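You operate a simulated robot arm through the tools that you are given. There is no shell and no other tool. Be economical: measure what you need, move in short steps, check, and stop when the job is done.

Carry out the task below with a simulated two-armed robot. There is one attempt and no reset: what you move stays moved.

## Task
Test the hand pump at about 40 psi, let the pressure off and put it on the steel stand.
Fine: hold it while you work the valve and lever. Set down upright: hand pump.
Where things are to end (x, y in the base frame): hand pump within 60 mm of [540, -1430].

It is judged by the outcome, as a careful person would: the job done as asked, and still so three seconds after it is handed in. It fails if anything else is knocked over, pushed out of place, dropped, spilled or broken.

## Robot
Two 7-joint arms with two-finger parallel grippers on one trunk, on a base that drives. Base frame: it is fixed to the floor where the robot stands at the start and does not move with it; the origin is under the middle of the robot, x ahead of it, y to its left, z up; the surface under the hand at the start is at about z = 820. Lengths are in mm, angles in rad, forces in N, time in s.
The left shoulder is at the start at [50, 161, 1148], the right one opposite. With the tool pointing down near the work surface each hand reaches from about 200 to 680 mm from the robot's upright axis, wherever it stands, measured 20 degrees to its own side. Places, roughly: hand pump lever [500, -300, 1000]; hand pump valve [500, -200, 900]; steel stand [600, -1400, 800]. Payload 3.43 kg a hand.
The TCP of each hand is the grasp point between the finger pads, 30 mm short of the fingertips. In the tool frame z runs along the fingers and y along their closing line. The gripper opens to 94 mm. The fingers are 28 mm wide and 10 mm thick; the gripper's body (50 by 96 mm) begins 55 mm behind the TCP.
Orientation is that of the tool frame in the base frame, as a unit quaternion [w, x, y, z]. With the fingers straight down and closing along the base's y, the tool's x points along the base's -x, its y along +y and its z along -z.

## Interface
- The arms move only by the tool play_rows. It takes "left_steps", "right_steps" or both (then of equal length, played together; a hand with none holds still); each is a list of rows, each a list of 2 entries, a list of its own where there are three numbers: the shift along the tool's x, y, z in cm, then the turn, a rotation vector about the tool's x, y, z in rad. In form: [[[x, y, z], [rx, ry, rz]], ...]. A call has 1 to 8 rows; each row shifts and turns the commanded pose from where the row before left it, along the tool's axes as they then stand. "left_jaw" and "right_jaw" are, for a hand that has rows, the closure, from 0 (fully open) to 1 (shut), set as the call begins (left out, the last holds). A row lasts 0.2 s, in which the tool goes at most 50 mm and 0.15 rad; a call with a longer step from one row to the next is refused whole, and so is a gripper value outside its range. Where a pose cannot be reached the arm comes as near as it can. A force on the tool above 40 N (or 10 N above the force at the start of the call, whichever is more), or a blocked arm, ends the call early, and 0.2 s more pass. The fingers move at their own pace (about 45 mm/s each) and stop on an object; they squeeze with about 38 N. The grip force told is the motor's: it shows also when the fingers shut on nothing. Time passes only in rows, and 0.2 s behind the last, so rows that do not move let the fingers close. The reply holds the time, the measured pose of the TCP, the force on the tool along the base axes, the opening and the grip force, in the units named above and with some noise, with the torque about the TCP (base axes, N m) and any sound that the robot's microphone picked up, and new pictures: "show" is both (left out), scene, wrist or none (wrist: the cameras of the hands that moved).
- Cameras (640 x 400 px; columns grow to the right, rows downward): "scene" is now at [126.9, -47.1, 1308.5]; the picture's right is [-0.49, -0.87, 0.00], its down [-0.23, 0.13, -0.97] and it looks along [0.84, -0.47, -0.26] (base axes); focal length 224 px, centre (320, 200). "left" rides on the left gripper at [76, -14, -102] in its tool frame; the picture's right is [0.18, 0.98, 0.00], its down [-0.75, 0.14, -0.64] and it looks along [-0.63, 0.12, 0.77] (tool axes); focal length 243 px, centre (320, 200). "right" rides on the right gripper at [76, 14, -102] in its tool frame; the picture's right is [-0.18, 0.98, 0.00], its down [-0.75, -0.14, -0.64] and it looks along [-0.63, -0.12, 0.77] (tool axes); focal length 243 px, centre (320, 200).
- raise_lower(by): slides the trunk up (or, below 0, down) by that many mm; the arms and the scene camera ride with it, the base frame stays. It gives what a move gives, with no picture.
- base_move(legs): drives the robot by 1 to 6 legs, each [ahead, left, turn to the left] in mm, mm and rad, along the robot's own axes; the way and the turn of a leg run together, so that a leg with both is an arc; at most 1500 mm and 3.142 rad a leg. The arms and the cameras ride along, it lands a little off, and it stops where it bumps. It gives what a move gives, and a new picture of the scene camera.
- pan_tilt(pan, tilt): turns the head with the scene camera to pan (to the left, within 1.396 rad either way) and tilt (down, from -0.506 to 1.204), counted from straight ahead of the robot. It gives what a move gives, and a new picture of the scene camera.
- locate(camera, pixels): for up to 12 pixels [column, row] of the newest picture of that camera ("zoom" is the newest enlarged one), the place [x, y, z] in the base frame of the surface seen there, good to about 2 mm, but the place of the scene camera against the robot may be out by one fixed shift of up to 12 mm in any direction. It takes no simulated time.
- inspect(camera, box): a new picture of the part [left, top, right, bottom] of that camera's present view, enlarged. It takes no simulated time.
- hand_in(): hands the job in; it is judged then, once.

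Keep the steps short. Do not move on a guess: measure, check each grasp and each placing, and mend mistakes. In all there are 80 turns and 260 pictures (those below and enlarged ones count). Leave the grippers open and the arms clear of the work at the hand-in unless told otherwise, and finish with a single line.

The tools are called after "Emit:" as name(argument=value, ...) on one line, values as JSON. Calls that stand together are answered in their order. play_rows: Moves the arms, as the interface text tells. Its arguments: {"type":"object","properties":{"left_steps":{"type":"array"},"left_jaw":{"type":"number"},"right_steps":{"type":"array"},"right_jaw":{"type":"number"},"show":{"type":"string","enum":["both","scene","wrist","none"]}},"required":[]} The other tools are called the same way: raise_lower (by) slides the trunk up or down; base_move (legs) drives the base; pan_tilt (pan, tilt) turns the head that bears the scene camera; locate (camera, pixels) gives the place of the surface under pixels of a picture; inspect (camera, box) takes an enlarged picture of a part of a camera's view; hand_in () hands the job in.

At the start:

```text
time_s: 0.0
left_position: [407.7, -33.5, 1242.0]
left_tool_rot: [0.001, -0.002, 1.0, -0.001]
left_contact_force: [-0.3, -0.6, -0.2]
left_torque: [-0.01, 0.0, 0.02]
left_width: 94.1
left_grasp_force: 0.1
right_position: [357.7, -310.4, 1147.8]
right_tool_rot: [0.0, -0.001, 1.0, 0.0]
right_contact_force: [0.2, 0.1, -0.2]
right_torque: [-0.01, 0.0, 0.0]
right_width: 94.1
right_grasp_force: 0.1
trunk travel left (down, up): [-175.0, 92.0]
robot x, y, heading: [-0.2, -0.4, -0.003]
head pan, tilt: [-0.51, 0.262]
```

scene: 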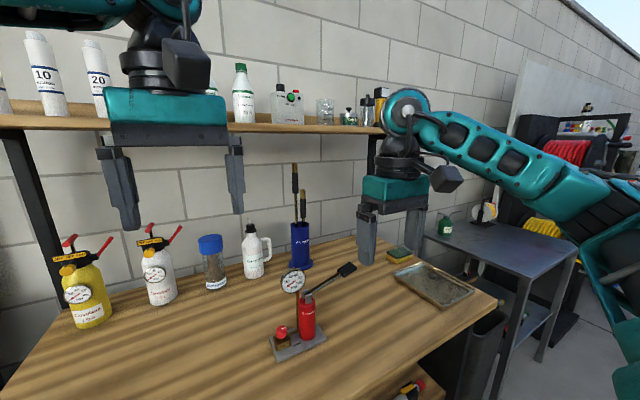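
right: 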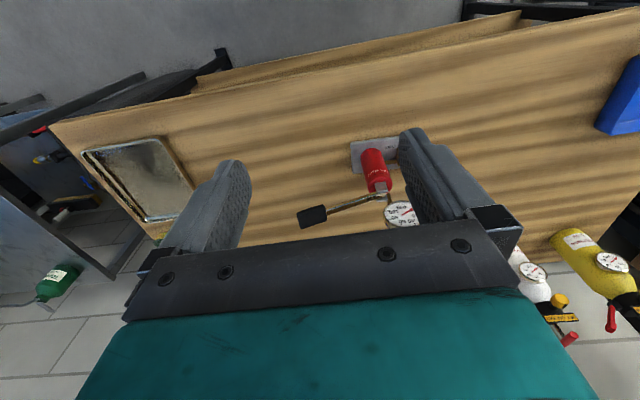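
left: 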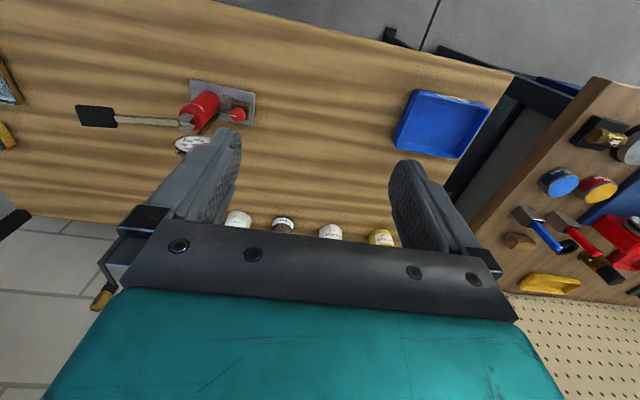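

I see the hand pump in the scene picture near (300,320). I take an enlarged look first.

Emit:
inspect(camera="scene", box=[250, 240, 370, 370])

Emit:
inspect(camera="left", box=[60, 60, 280, 180])

Emit:
inspect(camera="scene", box=[400, 180, 600, 300])

```text
3.08 times, centred on (310, 305) of scene
```

zoom: 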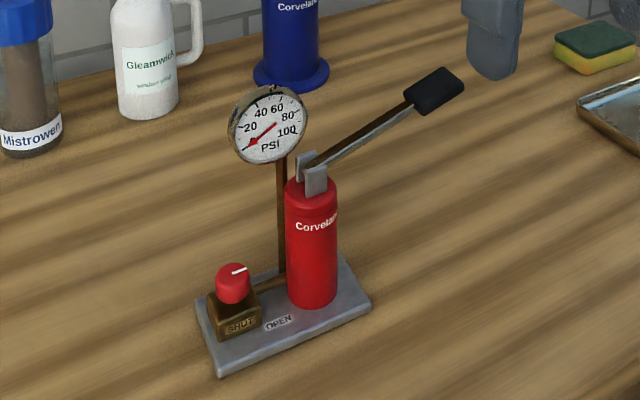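

```text
2.91 times, centred on (170, 120) of left
```

zoom: 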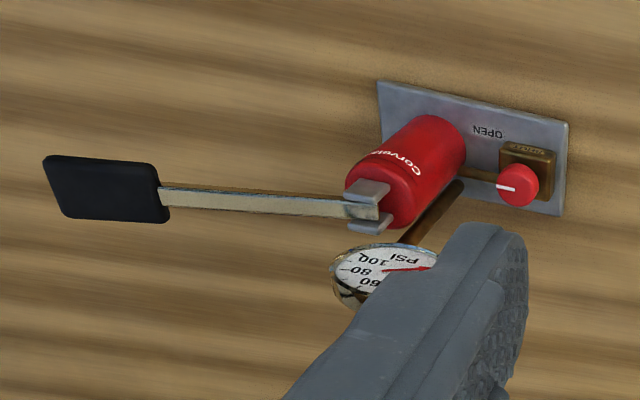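

```text
3.20 times, centred on (500, 240) of scene
```

zoom: 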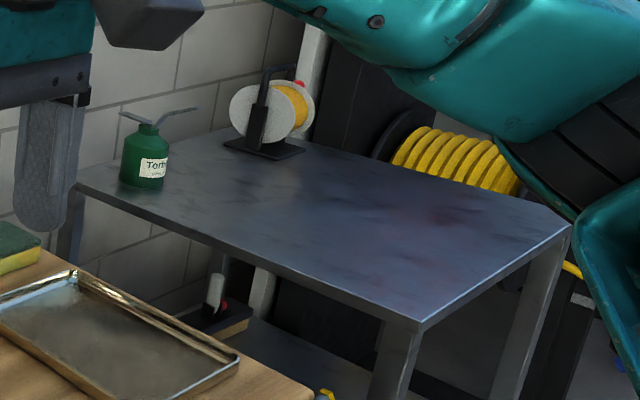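

Next I measure the points of the pump from both cameras.

Emit:
inspect(camera="scene", box=[250, 240, 370, 370])

Emit:
locate(camera="zoom", pixels=[[234, 270], [238, 328], [278, 322], [312, 195], [312, 300], [440, 80], [455, 85], [375, 128], [268, 130], [220, 376], [370, 303], [198, 300]])

Emit:
locate(camera="left", pixels=[[237, 115], [80, 108], [95, 115], [112, 117], [145, 121], [240, 108], [190, 118], [205, 104], [192, 80], [255, 92], [252, 128]])

Emit:
locate(camera="scene", pixels=[[425, 240], [532, 280], [577, 250], [495, 222], [500, 240], [445, 235], [480, 225], [425, 285], [405, 255]])

```text
3.08 times, centred on (310, 305) of scene
```

zoom: 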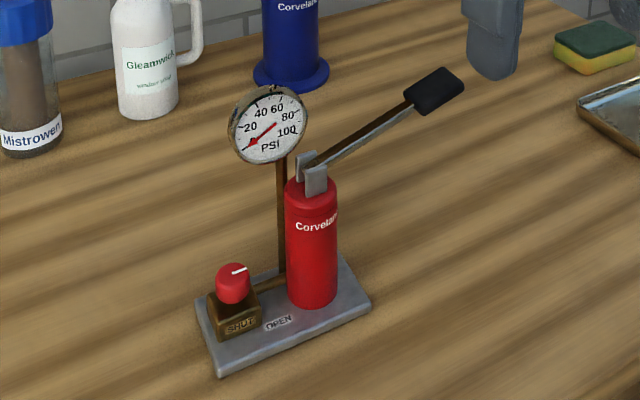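

```text
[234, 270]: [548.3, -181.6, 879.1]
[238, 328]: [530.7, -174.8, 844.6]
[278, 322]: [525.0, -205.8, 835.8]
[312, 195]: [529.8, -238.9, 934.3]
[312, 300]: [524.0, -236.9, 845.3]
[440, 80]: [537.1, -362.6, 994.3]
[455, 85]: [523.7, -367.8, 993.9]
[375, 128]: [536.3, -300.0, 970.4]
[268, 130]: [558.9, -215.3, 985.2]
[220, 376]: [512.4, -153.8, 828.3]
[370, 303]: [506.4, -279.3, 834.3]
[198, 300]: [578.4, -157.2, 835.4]
```

```text
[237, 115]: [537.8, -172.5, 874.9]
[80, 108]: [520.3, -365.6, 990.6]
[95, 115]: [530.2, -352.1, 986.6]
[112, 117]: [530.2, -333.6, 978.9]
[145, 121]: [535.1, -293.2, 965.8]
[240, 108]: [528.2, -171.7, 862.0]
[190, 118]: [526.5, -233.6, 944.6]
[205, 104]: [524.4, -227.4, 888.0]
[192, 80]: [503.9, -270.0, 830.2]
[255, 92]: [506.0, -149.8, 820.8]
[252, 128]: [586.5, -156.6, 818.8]
```

```text
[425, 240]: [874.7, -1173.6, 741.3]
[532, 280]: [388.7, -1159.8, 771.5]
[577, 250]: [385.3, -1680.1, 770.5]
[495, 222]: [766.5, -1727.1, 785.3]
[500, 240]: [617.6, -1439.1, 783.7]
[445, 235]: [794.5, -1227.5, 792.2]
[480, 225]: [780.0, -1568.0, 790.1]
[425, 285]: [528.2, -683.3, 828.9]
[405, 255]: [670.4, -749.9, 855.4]
```

Knob's white mark points toward -y (OPEN label); SHUT label is on the -x face. The valve is open and has to be turned about 90° clockwise. I first bring the right hand to a tilted pre-grasp in front-right of the red cylinder.

Emit:
play_rows(right_steps=[[[0, 0, 0], [0, 0, -0.131]], [[0, 0, 0], [0, 0, -0.131]], [[0, 0, 0], [0, 0, -0.131]], [[0, 0, 0], [0, 0, -0.131]], [[0, 0, 0], [0, -0.15, 0]], [[0, 0, 0], [0, -0.15, 0]], [[0, 0, 0], [0, -0.15, 0]], [[0, 0, 0], [0, -0.15, 0]]], right_jaw=0.3, show="none")

Emit:
play_rows(right_steps=[[[0, 0, 0], [0, -0.0927, 0]], [[0, 0, 0], [0, -0.0927, 0]], [[0.66, -0.46, 4.06], [0, 0, 0]], [[0.66, -0.46, 4.06], [0, 0, 0]], [[0.66, -0.46, 4.06], [0, 0, 0]], [[0.66, -0.46, 4.06], [0, 0, 0]], [[0.33, -0.23, 2.03], [0, 0, 0]]])

```text
time_s: 1.8
left_position: [408.0, -34.9, 1243.0]
left_tool_rot: [0.0, -0.001, 1.0, 0.0]
left_contact_force: [0.2, 0.3, -0.1]
left_torque: [0.0, -0.01, -0.01]
left_width: 93.9
left_grasp_force: 0.0
right_position: [355.0, -310.1, 1148.3]
right_tool_rot: [0.286, -0.248, 0.922, 0.076]
right_contact_force: [0.6, -0.3, 0.6]
right_torque: [0.0, -0.03, 0.0]
right_width: 65.8
right_grasp_force: 0.0
trunk travel left (down, up): [-175.0, 92.0]
robot x, y, heading: [6.0, -3.3, 0.002]
head pan, tilt: [-0.51, 0.262]
```

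```text
time_s: 3.4
left_position: [408.7, -33.2, 1242.1]
left_tool_rot: [-0.001, -0.001, 1.0, -0.001]
left_contact_force: [-0.6, 0.7, -0.2]
left_torque: [0.02, -0.01, 0.03]
left_width: 94.0
left_grasp_force: 0.1
right_position: [460.6, -274.4, 996.7]
right_tool_rot: [0.37, -0.239, 0.892, 0.099]
right_contact_force: [-0.4, 0.5, -0.4]
right_torque: [0.05, 0.05, -0.03]
right_width: 66.1
right_grasp_force: 0.1
trunk travel left (down, up): [-175.0, 92.0]
robot x, y, heading: [-1.0, 2.0, -0.0]
head pan, tilt: [-0.51, 0.262]
```

scene: 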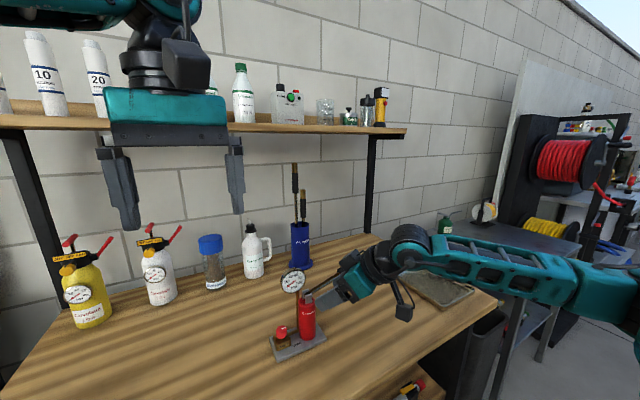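
right: 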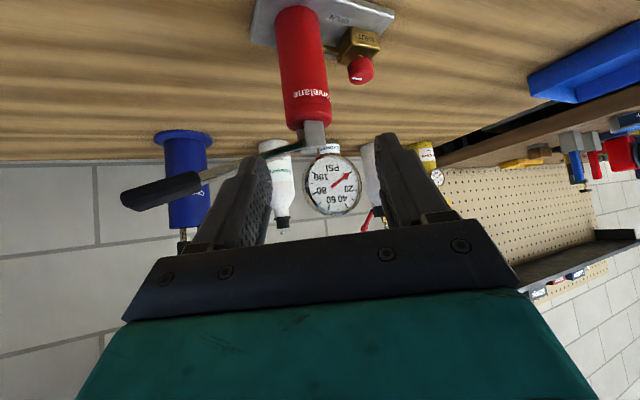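

The right wrist picture shows the pump well (upside down). I measure its parts there.

Emit:
inspect(camera="right", box=[110, 0, 430, 220])

Emit:
locate(camera="right", pixels=[[281, 60], [300, 60], [325, 60], [286, 100], [307, 105], [329, 100], [360, 65], [371, 70], [358, 80], [333, 185], [342, 155], [312, 130]])

Emit:
locate(camera="right", pixels=[[280, 15], [318, 20], [348, 76], [354, 53], [378, 40], [350, 42], [335, 152], [352, 210], [308, 185], [180, 185], [135, 198], [225, 168]])

```text
1.82 times, centred on (270, 110) of right
```

zoom: 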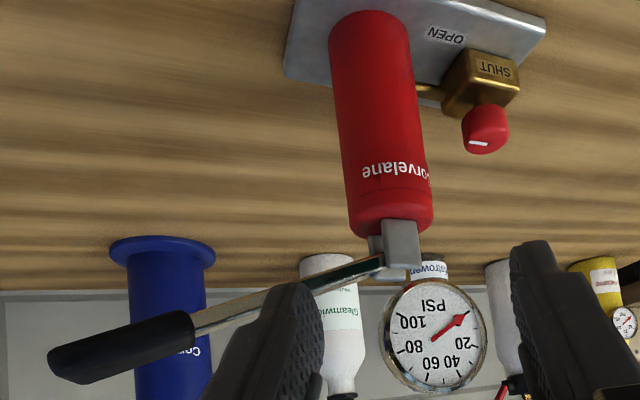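

```text
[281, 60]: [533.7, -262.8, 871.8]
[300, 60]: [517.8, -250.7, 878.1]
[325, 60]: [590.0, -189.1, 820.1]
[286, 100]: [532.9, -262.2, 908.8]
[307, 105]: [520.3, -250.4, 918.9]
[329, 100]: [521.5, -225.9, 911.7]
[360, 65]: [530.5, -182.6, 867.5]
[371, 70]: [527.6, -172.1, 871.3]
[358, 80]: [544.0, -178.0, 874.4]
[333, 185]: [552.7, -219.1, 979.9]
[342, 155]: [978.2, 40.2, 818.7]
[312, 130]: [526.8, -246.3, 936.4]
```

```text
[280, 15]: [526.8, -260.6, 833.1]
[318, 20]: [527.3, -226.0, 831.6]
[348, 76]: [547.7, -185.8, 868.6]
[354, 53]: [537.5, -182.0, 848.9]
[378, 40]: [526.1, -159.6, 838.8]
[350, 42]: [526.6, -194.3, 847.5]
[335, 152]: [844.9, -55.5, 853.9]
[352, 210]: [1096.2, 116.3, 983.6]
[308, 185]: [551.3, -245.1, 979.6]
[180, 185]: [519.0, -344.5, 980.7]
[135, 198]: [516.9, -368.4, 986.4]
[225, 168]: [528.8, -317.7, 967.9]
```

Cylinder axis is at about (540, -240), radius 23; knob at (541, -173), radius 14, top z≈876. I line up first, then check before advancing.

Emit:
play_rows(right_steps=[[[1.0, -0.35, 0], [0, 0, 0]], [[1.05, -0.35, 0], [0, 0, 0]], [[0, 0, 2.5], [0, 0, 0]], [[0, 0, 2.5], [0, 0, 0]], [[0, 0, 0], [0, 0, 0]], [[0, 0, 0], [0, 0, 0]]], right_jaw=0.4)

Emit:
inspect(camera="scene", box=[250, 240, 370, 370])

```text
time_s: 4.8
left_position: [408.4, -35.6, 1243.1]
left_tool_rot: [0.0, -0.001, 1.0, -0.002]
left_contact_force: [0.1, 0.5, -0.3]
left_torque: [0.01, -0.01, 0.01]
left_width: 94.0
left_grasp_force: 0.0
right_position: [481.7, -269.4, 947.1]
right_tool_rot: [0.369, -0.239, 0.893, 0.099]
right_contact_force: [-0.5, 0.1, 0.3]
right_torque: [-0.02, 0.0, 0.02]
right_width: 56.6
right_grasp_force: 0.0
trunk travel left (down, up): [-175.0, 92.0]
robot x, y, heading: [-0.1, -0.7, 0.002]
head pan, tilt: [-0.51, 0.262]
```

scene: 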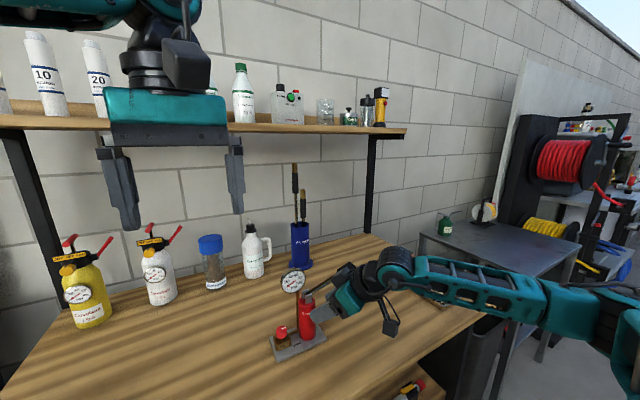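
right: 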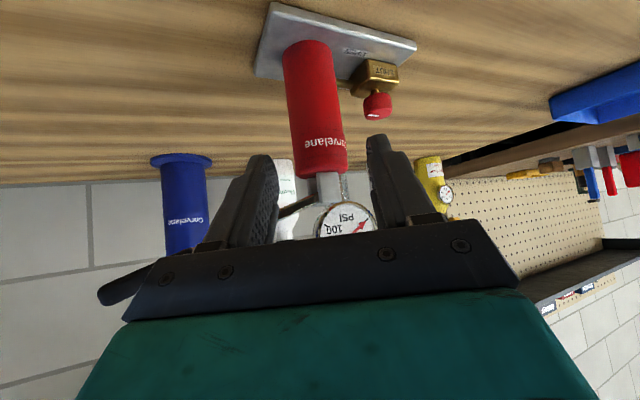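

```text
3.08 times, centred on (310, 305) of scene
```

zoom: 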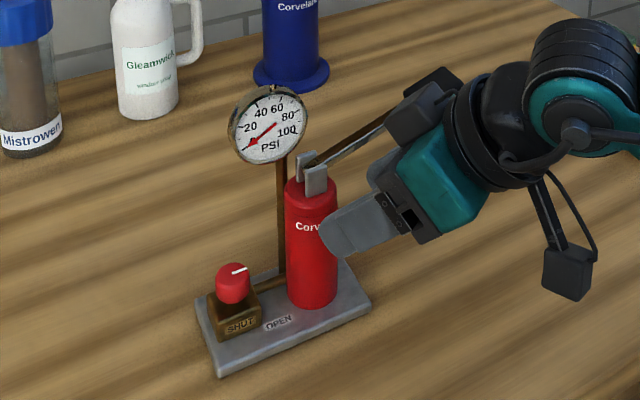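

Measured pose agrees with plan apart from 20 mm less advance. Remaining ~82 mm along the tool; advance with force watched.

Emit:
play_rows(right_steps=[[[0.1, -0.35, 2.0], [0, 0, 0]], [[0, 0, 2.0], [0, 0, 0]], [[0, 0, 2.0], [0, 0, 0]], [[0, 0, 1.2], [0, 0, 0]], [[0, 0, 0.8], [0, 0, 0]], [[0, 0, 0], [0, 0, 0]]])

Emit:
inspect(camera="scene", box=[250, 240, 370, 370])

```text
time_s: 6.2
left_position: [408.9, -34.1, 1242.1]
left_tool_rot: [0.001, -0.001, 1.0, -0.001]
left_contact_force: [-0.3, 0.0, -0.6]
left_torque: [-0.02, -0.03, -0.03]
left_width: 93.9
left_grasp_force: 0.1
right_position: [532.9, -244.8, 889.6]
right_tool_rot: [0.37, -0.239, 0.892, 0.1]
right_contact_force: [0.2, -0.2, 0.4]
right_torque: [0.01, 0.02, 0.01]
right_width: 56.7
right_grasp_force: 0.1
trunk travel left (down, up): [-175.0, 92.0]
robot x, y, heading: [2.3, 1.8, 0.002]
head pan, tilt: [-0.51, 0.262]
```

scene: 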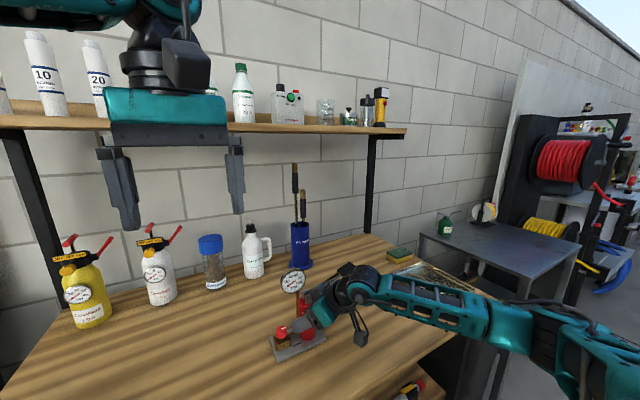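
right: 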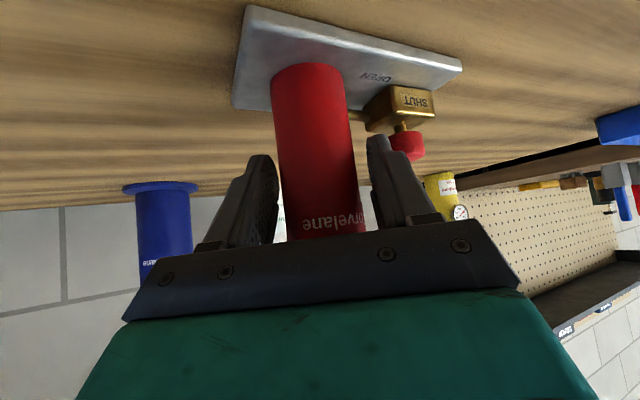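

```text
3.08 times, centred on (310, 305) of scene
```

zoom: 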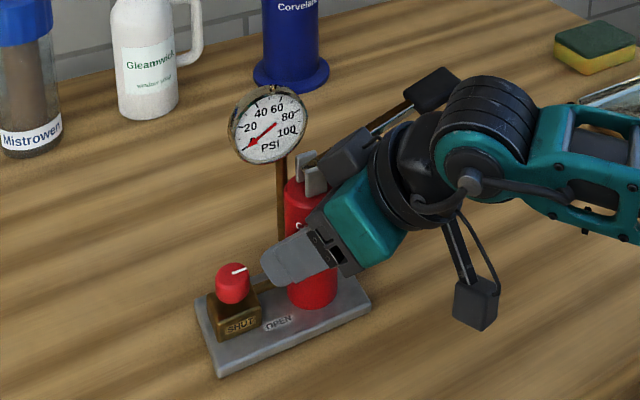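

The fingers straddle the cylinder. Close the right jaw.

Emit:
play_rows(right_steps=[[[0, 0, 0], [0, 0, 0]], [[0, 0, 0], [0, 0, 0]], [[0, 0, 0], [0, 0, 0]], [[0, 0, 0], [0, 0, 0]]], right_jaw=1.0)

Emit:
inspect(camera="right", box=[220, 0, 480, 180])

Emit:
locate(camera="right", pixels=[[392, 145], [406, 145], [422, 140], [392, 135], [422, 155], [408, 158], [405, 125], [370, 108], [433, 115], [440, 90], [412, 88], [380, 88]])

```text
time_s: 7.2
left_position: [409.0, -35.0, 1242.3]
left_tool_rot: [0.0, -0.001, 1.0, 0.0]
left_contact_force: [-0.4, -0.1, -0.5]
left_torque: [0.0, 0.0, -0.01]
left_width: 93.8
left_grasp_force: 0.1
right_position: [533.5, -245.4, 889.7]
right_tool_rot: [0.37, -0.239, 0.892, 0.099]
right_contact_force: [1.4, -2.5, -0.1]
right_torque: [-0.16, -0.07, -0.06]
right_width: 45.8
right_grasp_force: 38.3
trunk travel left (down, up): [-175.0, 92.0]
robot x, y, heading: [-0.3, -1.2, -0.001]
head pan, tilt: [-0.51, 0.262]
```

scene: 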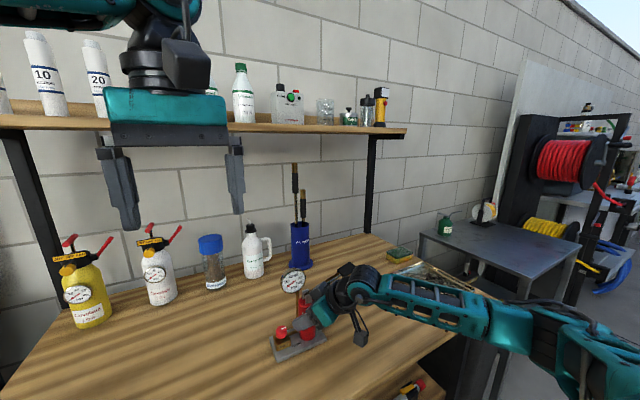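
right: 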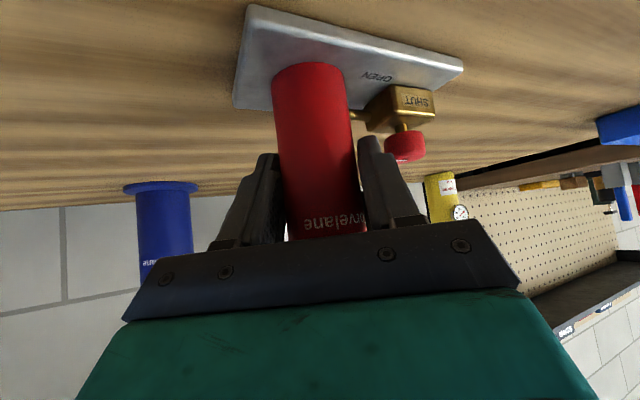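

```text
2.22 times, centred on (350, 90) of right
```

zoom: 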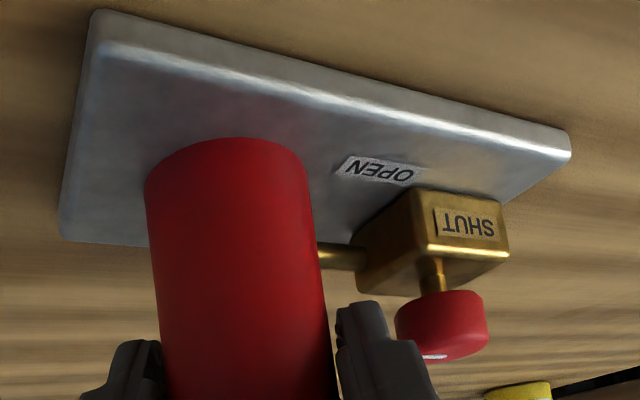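

```text
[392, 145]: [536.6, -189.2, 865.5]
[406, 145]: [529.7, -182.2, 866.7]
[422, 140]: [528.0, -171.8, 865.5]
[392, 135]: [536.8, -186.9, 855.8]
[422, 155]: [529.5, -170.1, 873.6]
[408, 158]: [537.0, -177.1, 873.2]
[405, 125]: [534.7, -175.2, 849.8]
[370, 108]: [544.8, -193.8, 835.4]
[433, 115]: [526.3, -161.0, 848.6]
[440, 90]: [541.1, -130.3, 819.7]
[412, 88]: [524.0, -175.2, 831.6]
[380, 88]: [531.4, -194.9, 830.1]
```

Grip confirmed (45.8 mm, 38 N). The fingertips lie close to the knob, though, so I re-grip 8 mm further back to leave room for the left hand.

Emit:
play_rows(right_steps=[[[0, 0, 0], [0, 0, 0]], [[0, 0, 0], [0, 0, 0]], [[0.28, 0.0, -0.28], [0, 0, 0]], [[0.28, 0.0, -0.28], [0, 0, 0]], [[0, 0, 0], [0, 0, 0]]], right_jaw=0.4, show="none")

Emit:
play_rows(right_steps=[[[0, 0, 0], [0, 0, 0]], [[0, 0, 0], [0, 0, 0]], [[0, 0, 0], [0, 0, 0]], [[0, 0, 0], [0, 0, 0]]], right_jaw=1.0)

Emit:
inspect(camera="scene", box=[250, 240, 370, 370])

Emit:
inspect(camera="left", box=[60, 60, 280, 180])

```text
time_s: 8.4
left_position: [408.7, -33.6, 1244.0]
left_tool_rot: [0.0, -0.001, 1.0, -0.001]
left_contact_force: [0.9, 0.3, -0.1]
left_torque: [0.02, -0.05, 0.01]
left_width: 93.9
left_grasp_force: 0.1
right_position: [525.9, -248.7, 889.4]
right_tool_rot: [0.37, -0.239, 0.892, 0.099]
right_contact_force: [0.8, 0.0, -0.3]
right_torque: [0.01, 0.02, 0.0]
right_width: 56.3
right_grasp_force: 0.1
trunk travel left (down, up): [-175.0, 92.0]
robot x, y, heading: [1.9, 0.7, -0.005]
head pan, tilt: [-0.51, 0.262]
```

```text
time_s: 9.4
left_position: [409.5, -34.4, 1242.8]
left_tool_rot: [0.0, -0.001, 1.0, -0.001]
left_contact_force: [-0.3, -0.1, -0.9]
left_torque: [0.03, 0.0, 0.02]
left_width: 94.3
left_grasp_force: 0.1
right_position: [525.2, -247.6, 891.0]
right_tool_rot: [0.37, -0.24, 0.892, 0.1]
right_contact_force: [-0.5, -0.4, 0.0]
right_torque: [0.12, 0.1, 0.12]
right_width: 44.4
right_grasp_force: 37.7
trunk travel left (down, up): [-175.0, 92.0]
robot x, y, heading: [1.5, -1.5, 0.0]
head pan, tilt: [-0.51, 0.262]
```

scene: 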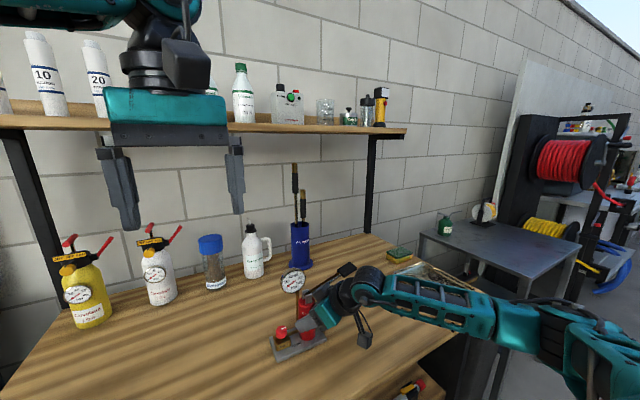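
right: 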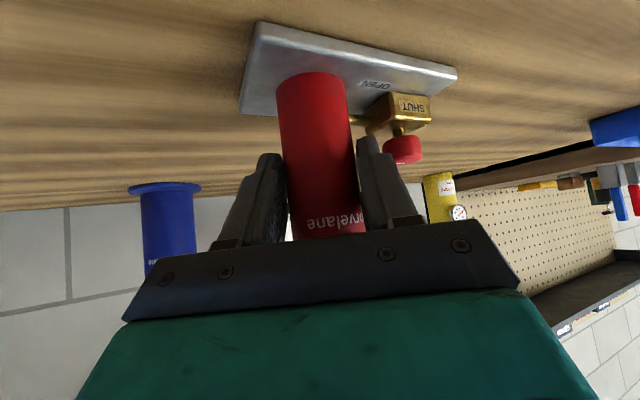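

```text
3.08 times, centred on (310, 305) of scene
```

zoom: 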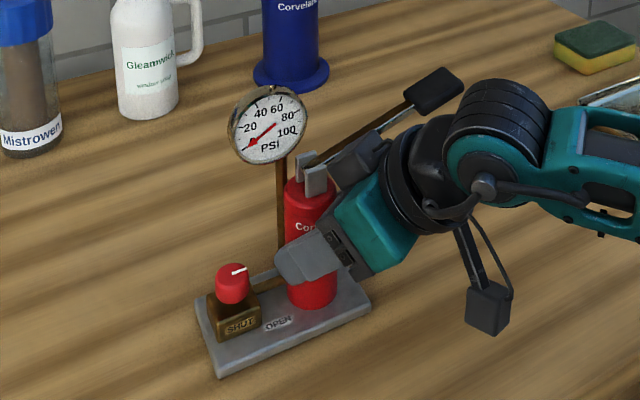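

```text
2.91 times, centred on (170, 120) of left
```

zoom: 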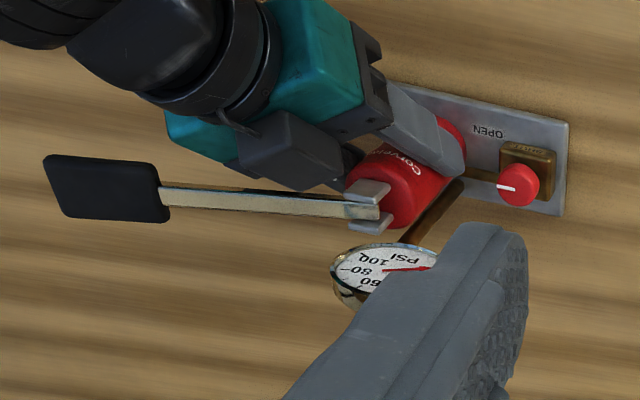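

Right holds again (44.4 mm, 38 N). Now the left hand: yaw -65°, pitch 25° leaning away from the gauge, narrow opening, to above the knob.

Emit:
play_rows(left_steps=[[[0, 0, 0], [0, 0, 0.1418]], [[0, 0, 0], [0, 0, 0.1418]], [[0, 0, 0], [0, 0, 0.1418]], [[0, 0, 0], [0, 0, 0.1418]], [[0, 0, 0], [0, 0, 0.1418]], [[0, 0, 0], [0, 0, 0.1418]], [[0, 0, 0], [0, 0, 0.1418]], [[0, 0, 0], [0, 0, 0.1418]]], left_jaw=0.5, show="none")

Emit:
play_rows(left_steps=[[[0, 0, 0], [0, -0.1454, 0]], [[0, 0, 0], [0, -0.1454, 0]], [[0, 0, 0], [0, -0.1454, 0]], [[-0.1, 0.76, 3.94], [0, 0, 0]], [[-0.1, 0.76, 3.94], [0, 0, 0]], [[-0.1, 0.76, 3.94], [0, 0, 0]], [[-0.1, 0.76, 3.94], [0, 0, 0]], [[0, 0, 0], [0, 0, 0]]])

```text
time_s: 11.2
left_position: [408.5, -34.0, 1242.6]
left_tool_rot: [0.0, 0.538, 0.843, -0.001]
left_contact_force: [0.0, 0.2, 0.3]
left_torque: [0.01, 0.01, -0.02]
left_width: 46.9
left_grasp_force: 0.0
right_position: [524.8, -249.2, 889.3]
right_tool_rot: [0.37, -0.238, 0.893, 0.099]
right_contact_force: [-1.3, -0.1, 0.2]
right_torque: [-0.02, 0.01, 0.1]
right_width: 44.4
right_grasp_force: 37.8
trunk travel left (down, up): [-175.0, 92.0]
robot x, y, heading: [-2.2, 0.4, 0.0]
head pan, tilt: [-0.51, 0.262]
```

```text
time_s: 13.0
left_position: [466.4, -87.3, 1102.2]
left_tool_rot: [0.183, 0.524, 0.824, -0.117]
left_contact_force: [0.2, 0.9, 0.3]
left_torque: [-0.02, 0.03, -0.02]
left_width: 46.9
left_grasp_force: 0.1
right_position: [525.9, -248.1, 890.7]
right_tool_rot: [0.37, -0.239, 0.892, 0.099]
right_contact_force: [-1.4, 0.8, 0.2]
right_torque: [-0.01, 0.1, 0.17]
right_width: 44.5
right_grasp_force: 37.8
trunk travel left (down, up): [-175.0, 92.0]
robot x, y, heading: [-0.7, 1.2, -0.003]
head pan, tilt: [-0.51, 0.262]
```

scene: 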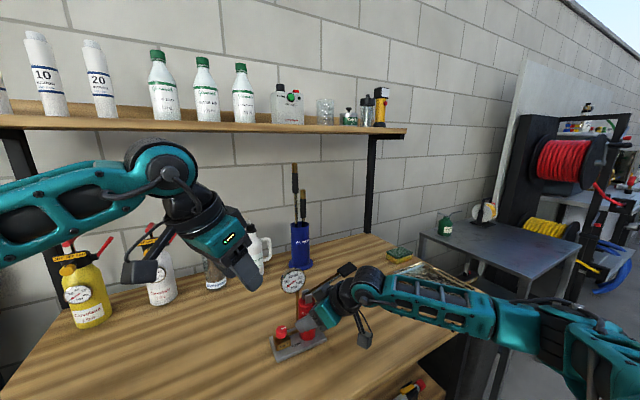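
left: 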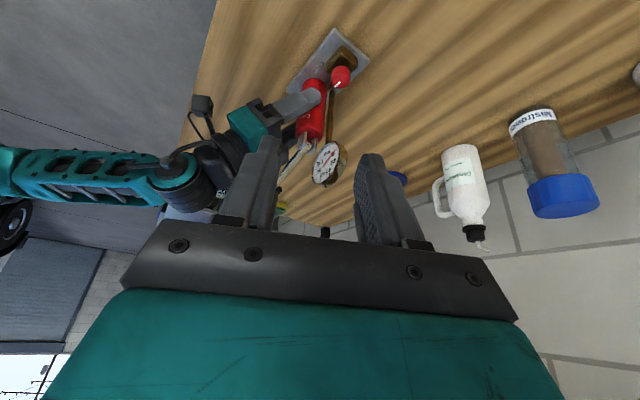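

Arm follows well. Another 157 mm along the tool to the pre-pose.

Emit:
play_rows(left_steps=[[[-0.06, 0.77, 3.94], [0, 0, 0]], [[-0.06, 0.77, 3.94], [0, 0, 0]], [[-0.06, 0.77, 3.94], [0, 0, 0]], [[-0.06, 0.77, 3.94], [0, 0, 0]], [[0, 0, 0], [0, 0, 0]]])

Emit:
inspect(camera="left", box=[220, 0, 460, 180])

```text
time_s: 14.2
left_position: [498.7, -113.1, 1021.3]
left_tool_rot: [0.183, 0.523, 0.824, -0.116]
left_contact_force: [0.1, 0.7, -0.1]
left_torque: [0.02, 0.01, 0.0]
left_width: 47.1
left_grasp_force: 0.1
left hand out of reach, approached as far as the arm can: row 3, 4
right_position: [525.8, -248.7, 890.5]
right_tool_rot: [0.37, -0.239, 0.893, 0.099]
right_contact_force: [-0.6, 0.3, 1.1]
right_torque: [0.03, 0.05, 0.13]
right_width: 44.4
right_grasp_force: 37.6
trunk travel left (down, up): [-175.0, 92.0]
robot x, y, heading: [-2.1, 1.4, 0.004]
head pan, tilt: [-0.51, 0.262]
```

scene: 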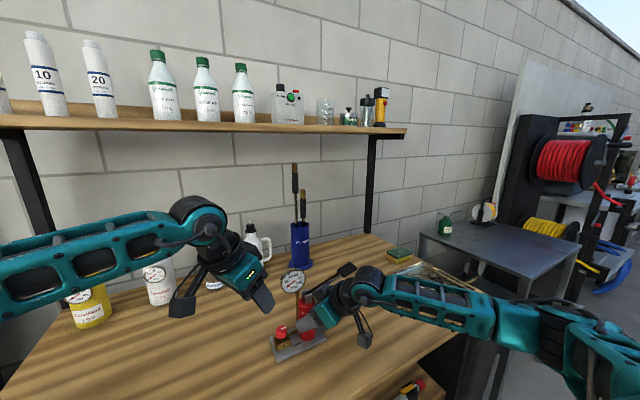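
left: 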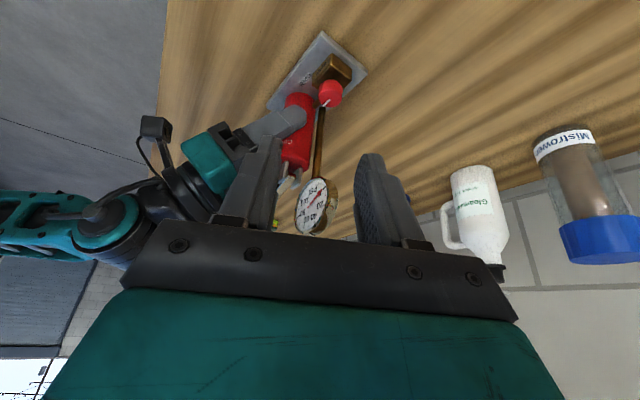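

```text
2.22 times, centred on (340, 90) of left
```

zoom: 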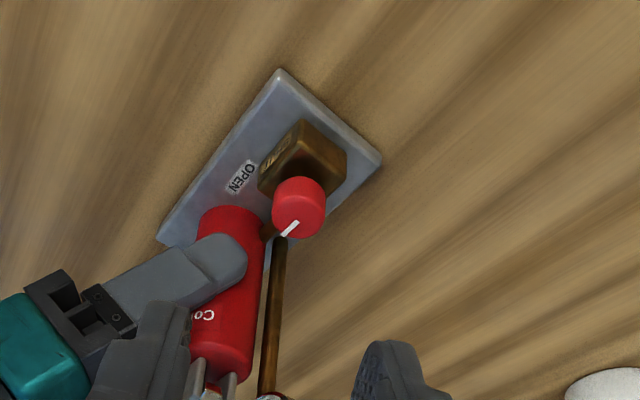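

The left arm runs out of reach here. Better to re-stand the robot about 200 mm to the right so the pump is in front of it. First release the right hand and back both out.

Emit:
play_rows(right_steps=[[[0, 0, 0], [0, 0, 0]], [[0, 0, 0], [0, 0, 0]], [[0, 0, -3.0], [0, 0, 0]], [[0, 0, -4.0], [0, 0, 0]], [[0, 0, -4.5], [0, 0, 0]], [[0, 0, -4.5], [0, 0, 0]], [[0, 0, 0], [0, 0, 0]]], left_steps=[[[0, 0, -2], [0, 0, 0]], [[0, 0, -3], [0, 0, 0]], [[0, 0, -4.0], [0, 0, 0]], [[0, 0, -4.0], [0, 0, 0]], [[0, 0, -4], [0, 0, 0]], [[0, 0, 0], [0, 0, 0]], [[0, 0, 0], [0, 0, 0]]], right_jaw=0.4, show="scene")

```text
time_s: 15.8
left_position: [467.3, -48.5, 1175.7]
left_tool_rot: [0.183, 0.523, 0.824, -0.116]
left_contact_force: [-0.2, -0.6, 0.7]
left_torque: [0.03, 0.02, -0.02]
left_width: 47.0
left_grasp_force: 0.0
right_position: [427.7, -305.4, 1002.6]
right_tool_rot: [0.369, -0.24, 0.893, 0.099]
right_contact_force: [0.2, 0.6, 0.8]
right_torque: [-0.03, -0.02, 0.0]
right_width: 56.1
right_grasp_force: 0.0
trunk travel left (down, up): [-175.0, 92.0]
robot x, y, heading: [-1.0, 1.0, -0.007]
head pan, tilt: [-0.51, 0.262]
```

scene: 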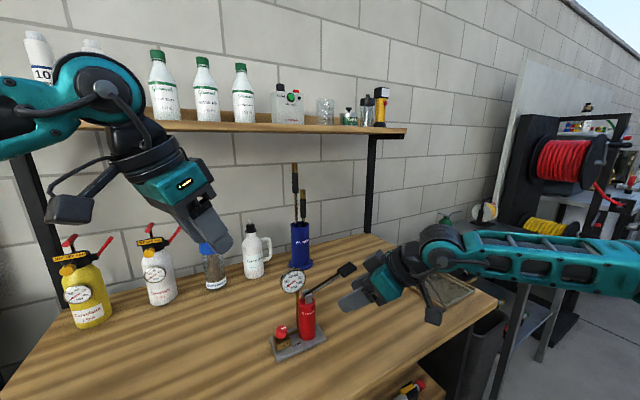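

Both are clear. Drive 220 mm to the right.

Emit:
base_move(legs=[[0, -220, 0]])

Emit:
pan_tilt(pan=-0.1, tilt=0.55)

Emit:
locate(camera="scene", pixels=[[320, 200]])

```text
time_s: 18.3
left_position: [468.4, -265.2, 1175.9]
left_tool_rot: [0.183, 0.524, 0.824, -0.116]
left_contact_force: [-0.7, -0.8, -0.3]
left_torque: [0.01, -0.01, -0.04]
left_width: 47.1
left_grasp_force: 0.1
right_position: [427.3, -522.7, 1002.4]
right_tool_rot: [0.37, -0.239, 0.892, 0.099]
right_contact_force: [0.8, -0.6, -0.6]
right_torque: [-0.02, -0.01, 0.0]
right_width: 56.3
right_grasp_force: 0.1
trunk travel left (down, up): [-175.0, 92.0]
robot x, y, heading: [3.1, -215.4, -0.001]
head pan, tilt: [-0.51, 0.262]
```

scene: 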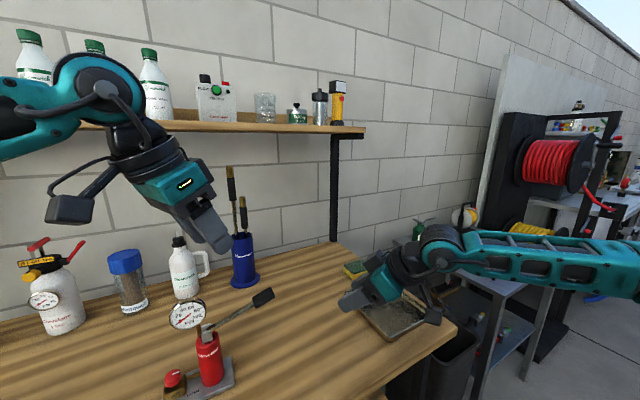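

```text
time_s: 19.2
left_position: [468.7, -264.7, 1175.2]
left_tool_rot: [0.183, 0.524, 0.823, -0.117]
left_contact_force: [0.5, 0.7, 0.0]
left_torque: [0.01, 0.01, 0.0]
left_width: 47.0
left_grasp_force: 0.1
right_position: [427.0, -521.3, 1002.7]
right_tool_rot: [0.37, -0.239, 0.893, 0.099]
right_contact_force: [-0.5, 0.5, 0.0]
right_torque: [0.05, 0.01, -0.02]
right_width: 56.3
right_grasp_force: 0.1
trunk travel left (down, up): [-175.0, 92.0]
robot x, y, heading: [0.6, -217.7, -0.001]
head pan, tilt: [-0.099, 0.55]
```

scene: 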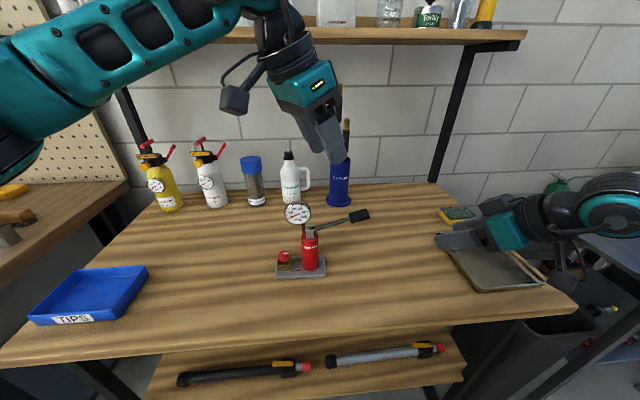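

```text
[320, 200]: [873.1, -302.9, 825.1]
```

The view is good now. Move the left hand to its pre-pose by the knob, then the right to its pre-grasp.

Emit:
play_rows(left_steps=[[[3.5, 2.08, 0], [0, 0, 0]], [[3.5, 2.08, 0], [0, 0, 0]], [[3.5, 2.08, 0], [0, 0, 0]], [[3.5, 2.08, 0], [0, 0, 0]], [[3.5, 2.08, 0], [0, 0, 0]], [[0, 0, 4], [0, 0, 0]], [[0, 0, 4], [0, 0, 0]], [[0, 0, 4], [0, 0, 0]]], show="none")

Emit:
play_rows(left_steps=[[[0, 0, 0], [0, 0, 0]], [[0, 0, 0], [0, 0, 0]], [[0, 0, 0], [0, 0, 0]], [[0, 0, 0], [0, 0, 0]], [[0, 0, 0], [0, 0, 0]], [[0, 0, 3.5], [0, 0, 0]], [[0, 0, 0], [0, 0, 0]]], right_steps=[[[-1.54, 3.76, 1.54], [0, 0, 0]], [[-1.54, 3.76, 1.54], [0, 0, 0]], [[-1.54, 3.76, 1.54], [0, 0, 0]], [[-1.54, 3.76, 1.54], [0, 0, 0]], [[-1.54, 3.76, 1.54], [0, 0, 0]], [[0, 0, 0], [0, 0, 0]], [[0, 0, 0], [0, 0, 0]]])

```text
time_s: 21.0
left_position: [491.7, -291.4, 1057.4]
left_tool_rot: [0.185, 0.523, 0.824, -0.115]
left_contact_force: [-0.1, -0.2, 0.3]
left_torque: [-0.02, 0.01, 0.01]
left_width: 47.0
left_grasp_force: 0.1
left hand out of reach, approached as far as the arm can: row 1, 2, 3, 4, 5
right_position: [426.9, -521.0, 1002.1]
right_tool_rot: [0.369, -0.24, 0.893, 0.099]
right_contact_force: [0.0, -0.2, 0.0]
right_torque: [0.03, 0.0, 0.0]
right_width: 56.2
right_grasp_force: 0.1
trunk travel left (down, up): [-175.0, 92.0]
robot x, y, heading: [1.2, -218.1, -0.005]
head pan, tilt: [-0.099, 0.55]
```

```text
time_s: 22.6
left_position: [494.4, -295.3, 1048.2]
left_tool_rot: [0.183, 0.523, 0.824, -0.116]
left_contact_force: [0.1, 0.1, 0.3]
left_torque: [-0.02, -0.01, 0.01]
left_width: 46.8
left_grasp_force: 0.1
left hand out of reach, approached as far as the arm can: row 6
right_position: [428.5, -303.4, 1003.4]
right_tool_rot: [0.37, -0.239, 0.892, 0.099]
right_contact_force: [-0.1, -1.2, -0.3]
right_torque: [0.02, -0.04, -0.03]
right_width: 56.4
right_grasp_force: 0.0
trunk travel left (down, up): [-175.0, 92.0]
robot x, y, heading: [1.5, -218.2, 0.002]
head pan, tilt: [-0.099, 0.55]
```

scene: 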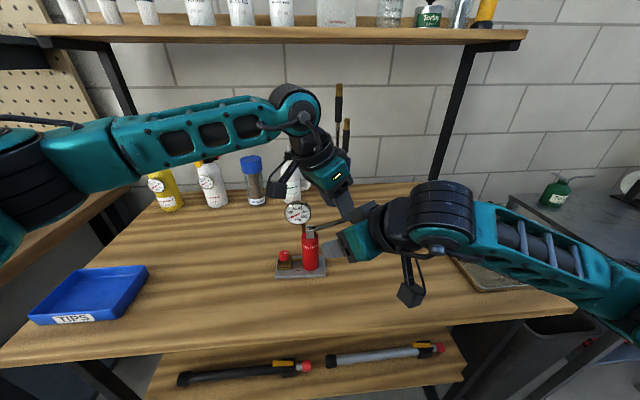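
right: 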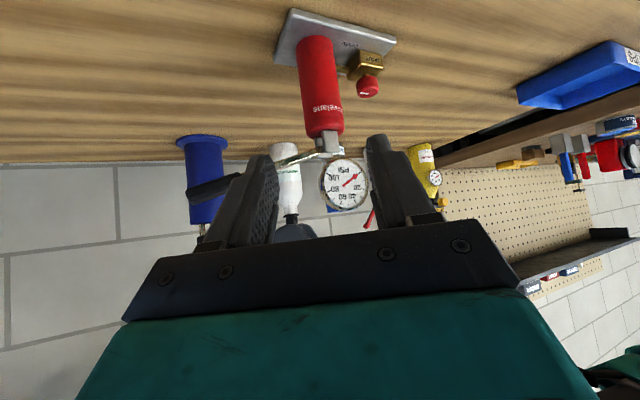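
left: 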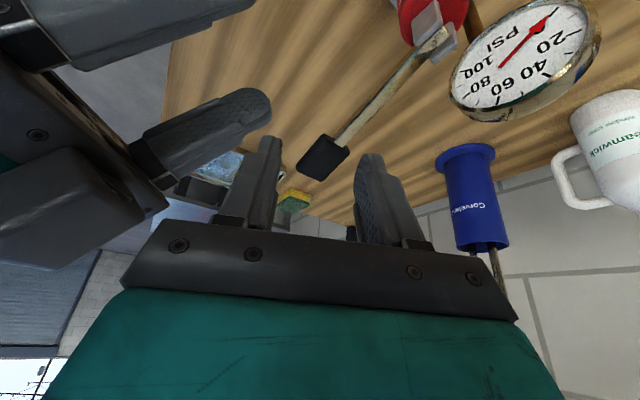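

The left wrist is at its limit at -65° yaw. I'll use a smaller yaw (ratcheting the knob instead) and a flatter right-hand hold to make room. Lift the left, yaw it back to -20°, and flatten the right by 15°.

Emit:
play_rows(left_steps=[[[0, 0, -4], [0, 0, 0]], [[0, 0, -4], [0, 0, 0]], [[0, 0, -4], [0, 0, 0]], [[0, 0, 0], [-0.0554, 0, -0.1187]], [[0, 0, 0], [-0.0554, 0, -0.1187]], [[0, 0, 0], [-0.0554, 0, -0.1187]], [[0, 0, 0], [-0.0554, 0, -0.1187]], [[0, 0, 0], [-0.0554, 0, -0.1187]]], right_steps=[[[0, 0, 0], [0, 0, 0]], [[0, 0, 0], [0, 0, 0]], [[0, 0, 0], [0, 0, 0]], [[0, 0, 0], [0, 0, 0]], [[0, 0, 0], [0, -0.131, 0]], [[0, 0, 0], [0, -0.131, 0]], [[0, 0, 0], [0, 0, 0]], [[0, 0, 0], [0, 0, 0]]], show="none")

Emit:
play_rows(left_steps=[[[0, 0, 0], [-0.0554, 0, -0.1187]], [[0, 0, 0], [0, 0, 0]], [[0, 0, 0], [0, 0, 0]]], show="scene")

```text
time_s: 24.4
left_position: [473.2, -248.9, 1157.8]
left_tool_rot: [0.21, 0.231, 0.949, -0.052]
left_contact_force: [0.0, -0.4, 0.3]
left_torque: [0.0, -0.02, -0.02]
left_width: 47.2
left_grasp_force: 0.1
right_position: [427.6, -303.9, 1003.6]
right_tool_rot: [0.484, -0.224, 0.836, 0.129]
right_contact_force: [-1.3, 0.6, -0.5]
right_torque: [0.01, -0.02, 0.05]
right_width: 56.6
right_grasp_force: 0.0
trunk travel left (down, up): [-175.0, 92.0]
robot x, y, heading: [1.1, -212.8, -0.002]
head pan, tilt: [-0.099, 0.55]
```

```text
time_s: 25.2
left_position: [474.2, -249.5, 1157.8]
left_tool_rot: [0.214, 0.169, 0.961, -0.038]
left_contact_force: [-0.2, -1.2, -0.6]
left_torque: [-0.01, -0.01, 0.02]
left_width: 46.8
left_grasp_force: 0.1
right_position: [428.8, -305.3, 1002.5]
right_tool_rot: [0.483, -0.224, 0.837, 0.129]
right_contact_force: [-1.1, -0.7, 0.0]
right_torque: [-0.01, 0.04, -0.01]
right_width: 56.4
right_grasp_force: 0.0
trunk travel left (down, up): [-175.0, 92.0]
robot x, y, heading: [0.5, -217.2, 0.001]
head pan, tilt: [-0.099, 0.55]
```

scene: 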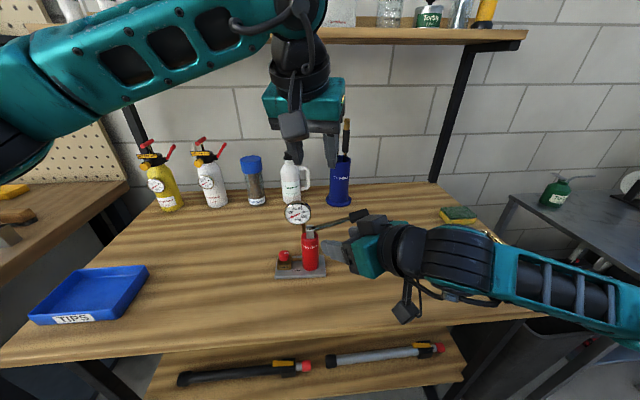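

Test how far the left arm can yaw near the knob: go to a raised pre-pose above the knob at -20° yaw (right hand stays back).

Emit:
play_rows(left_steps=[[[2.93, 3.09, 0], [0, 0, 0]], [[2.93, 3.09, 0], [0, 0, 0]], [[2.93, 3.09, 0], [0, 0, 0]], [[0, 0, 3.94], [0, 0, 0]], [[0, 0, 3.94], [0, 0, 0]], [[0, 0, 3.94], [0, 0, 0]], [[0, 0, 3.94], [0, 0, 0]], [[0, 0, 0], [0, 0, 0]]], show="none")

Emit:
play_rows(left_steps=[[[0, 0, 1.5], [0.0554, 0, 0.1187]], [[0, 0, 1.0], [0.0554, 0, 0.1187]], [[0, 0, 0], [0.0554, 0, 0.1187]], [[0, 0, 0], [0.0554, 0, 0.1187]], [[0, 0, 0], [0.0554, 0, 0.1187]], [[0, 0, 0], [0.0554, 0, 0.1187]], [[0, 0, 0], [0.0554, 0, 0.1187]], [[0, 0, 0], [0.0554, 0, 0.1187]]], show="both")

```text
time_s: 27.0
left_position: [492.6, -159.4, 976.6]
left_tool_rot: [0.213, 0.168, 0.962, -0.037]
left_contact_force: [0.2, -0.4, -0.5]
left_torque: [-0.01, 0.02, -0.02]
left_width: 47.3
left_grasp_force: 0.1
right_position: [426.9, -304.7, 1003.1]
right_tool_rot: [0.483, -0.224, 0.836, 0.129]
right_contact_force: [0.0, 0.0, 0.5]
right_torque: [0.0, 0.02, -0.02]
right_width: 56.4
right_grasp_force: 0.0
trunk travel left (down, up): [-175.0, 92.0]
robot x, y, heading: [5.9, -219.5, 0.002]
head pan, tilt: [-0.099, 0.55]
```

```text
time_s: 28.8
left_position: [503.8, -162.7, 955.5]
left_tool_rot: [0.191, 0.469, 0.856, -0.104]
left_contact_force: [-0.3, 0.2, 0.1]
left_torque: [-0.04, 0.03, -0.02]
left_width: 47.3
left_grasp_force: 0.1
left hand out of reach, approached as far as the arm can: row 6, 7, 8
right_position: [427.0, -304.3, 1002.5]
right_tool_rot: [0.483, -0.224, 0.837, 0.13]
right_contact_force: [0.6, 0.7, 0.3]
right_torque: [0.02, 0.02, 0.03]
right_width: 56.6
right_grasp_force: 0.1
trunk travel left (down, up): [-175.0, 92.0]
robot x, y, heading: [-2.8, -216.7, 0.002]
head pan, tilt: [-0.099, 0.55]
```

scene: 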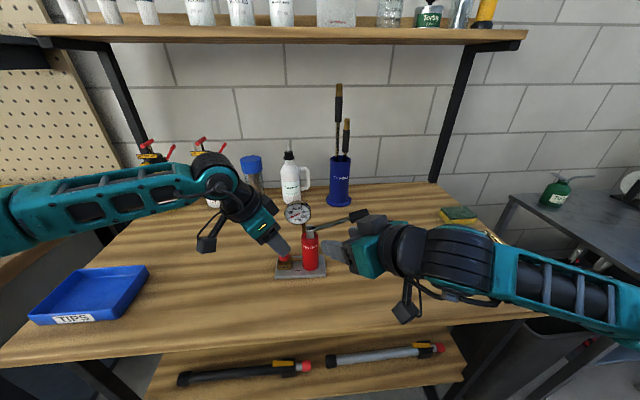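
left: 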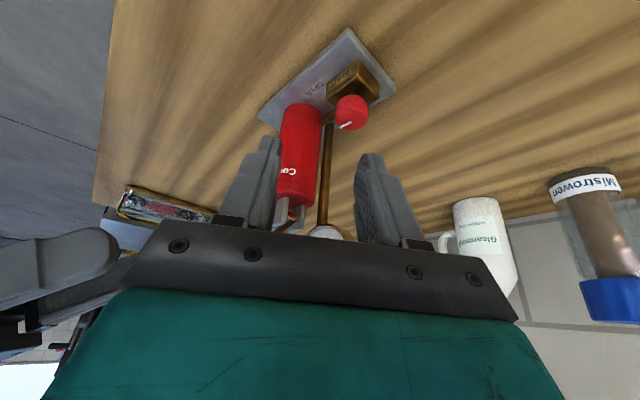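

The left can yaw to about -57° relative to the robot. So I'll re-stand the robot turned ~30° right in front-left of the pump. First measure the gauge stem and the bench edge from here.

Emit:
inspect(camera="left", box=[230, 20, 430, 250])

Emit:
locate(camera="left", pixels=[[327, 140], [325, 180], [323, 215], [328, 230], [330, 125], [352, 100], [352, 120], [368, 110], [335, 112]])

Emit:
locate(camera="scene", pixels=[[100, 352], [250, 340], [450, 325], [570, 305], [10, 355], [298, 205], [298, 222], [285, 213], [311, 213], [20, 250]])

```text
1.74 times, centred on (330, 135) of left
```

zoom: 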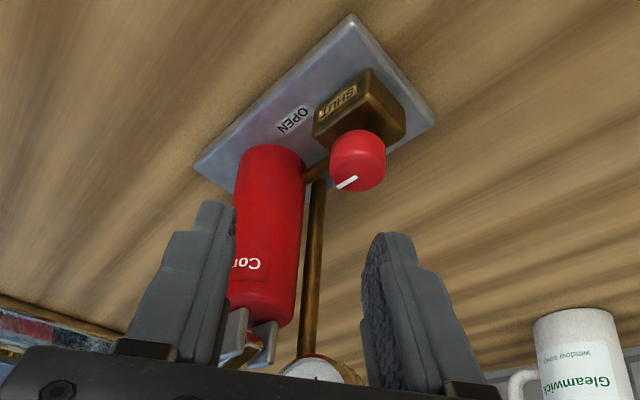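

```text
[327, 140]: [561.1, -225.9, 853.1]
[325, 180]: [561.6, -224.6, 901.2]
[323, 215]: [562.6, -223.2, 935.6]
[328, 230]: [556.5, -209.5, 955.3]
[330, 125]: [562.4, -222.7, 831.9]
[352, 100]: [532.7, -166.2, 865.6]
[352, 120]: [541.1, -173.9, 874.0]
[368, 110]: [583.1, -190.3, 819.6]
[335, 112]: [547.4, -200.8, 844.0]
```

```text
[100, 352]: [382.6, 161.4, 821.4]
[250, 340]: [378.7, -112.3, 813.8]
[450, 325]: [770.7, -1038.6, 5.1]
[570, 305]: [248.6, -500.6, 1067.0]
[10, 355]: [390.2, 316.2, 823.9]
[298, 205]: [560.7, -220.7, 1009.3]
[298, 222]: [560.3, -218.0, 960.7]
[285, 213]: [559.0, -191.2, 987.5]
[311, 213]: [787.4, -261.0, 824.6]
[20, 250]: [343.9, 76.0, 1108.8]
```

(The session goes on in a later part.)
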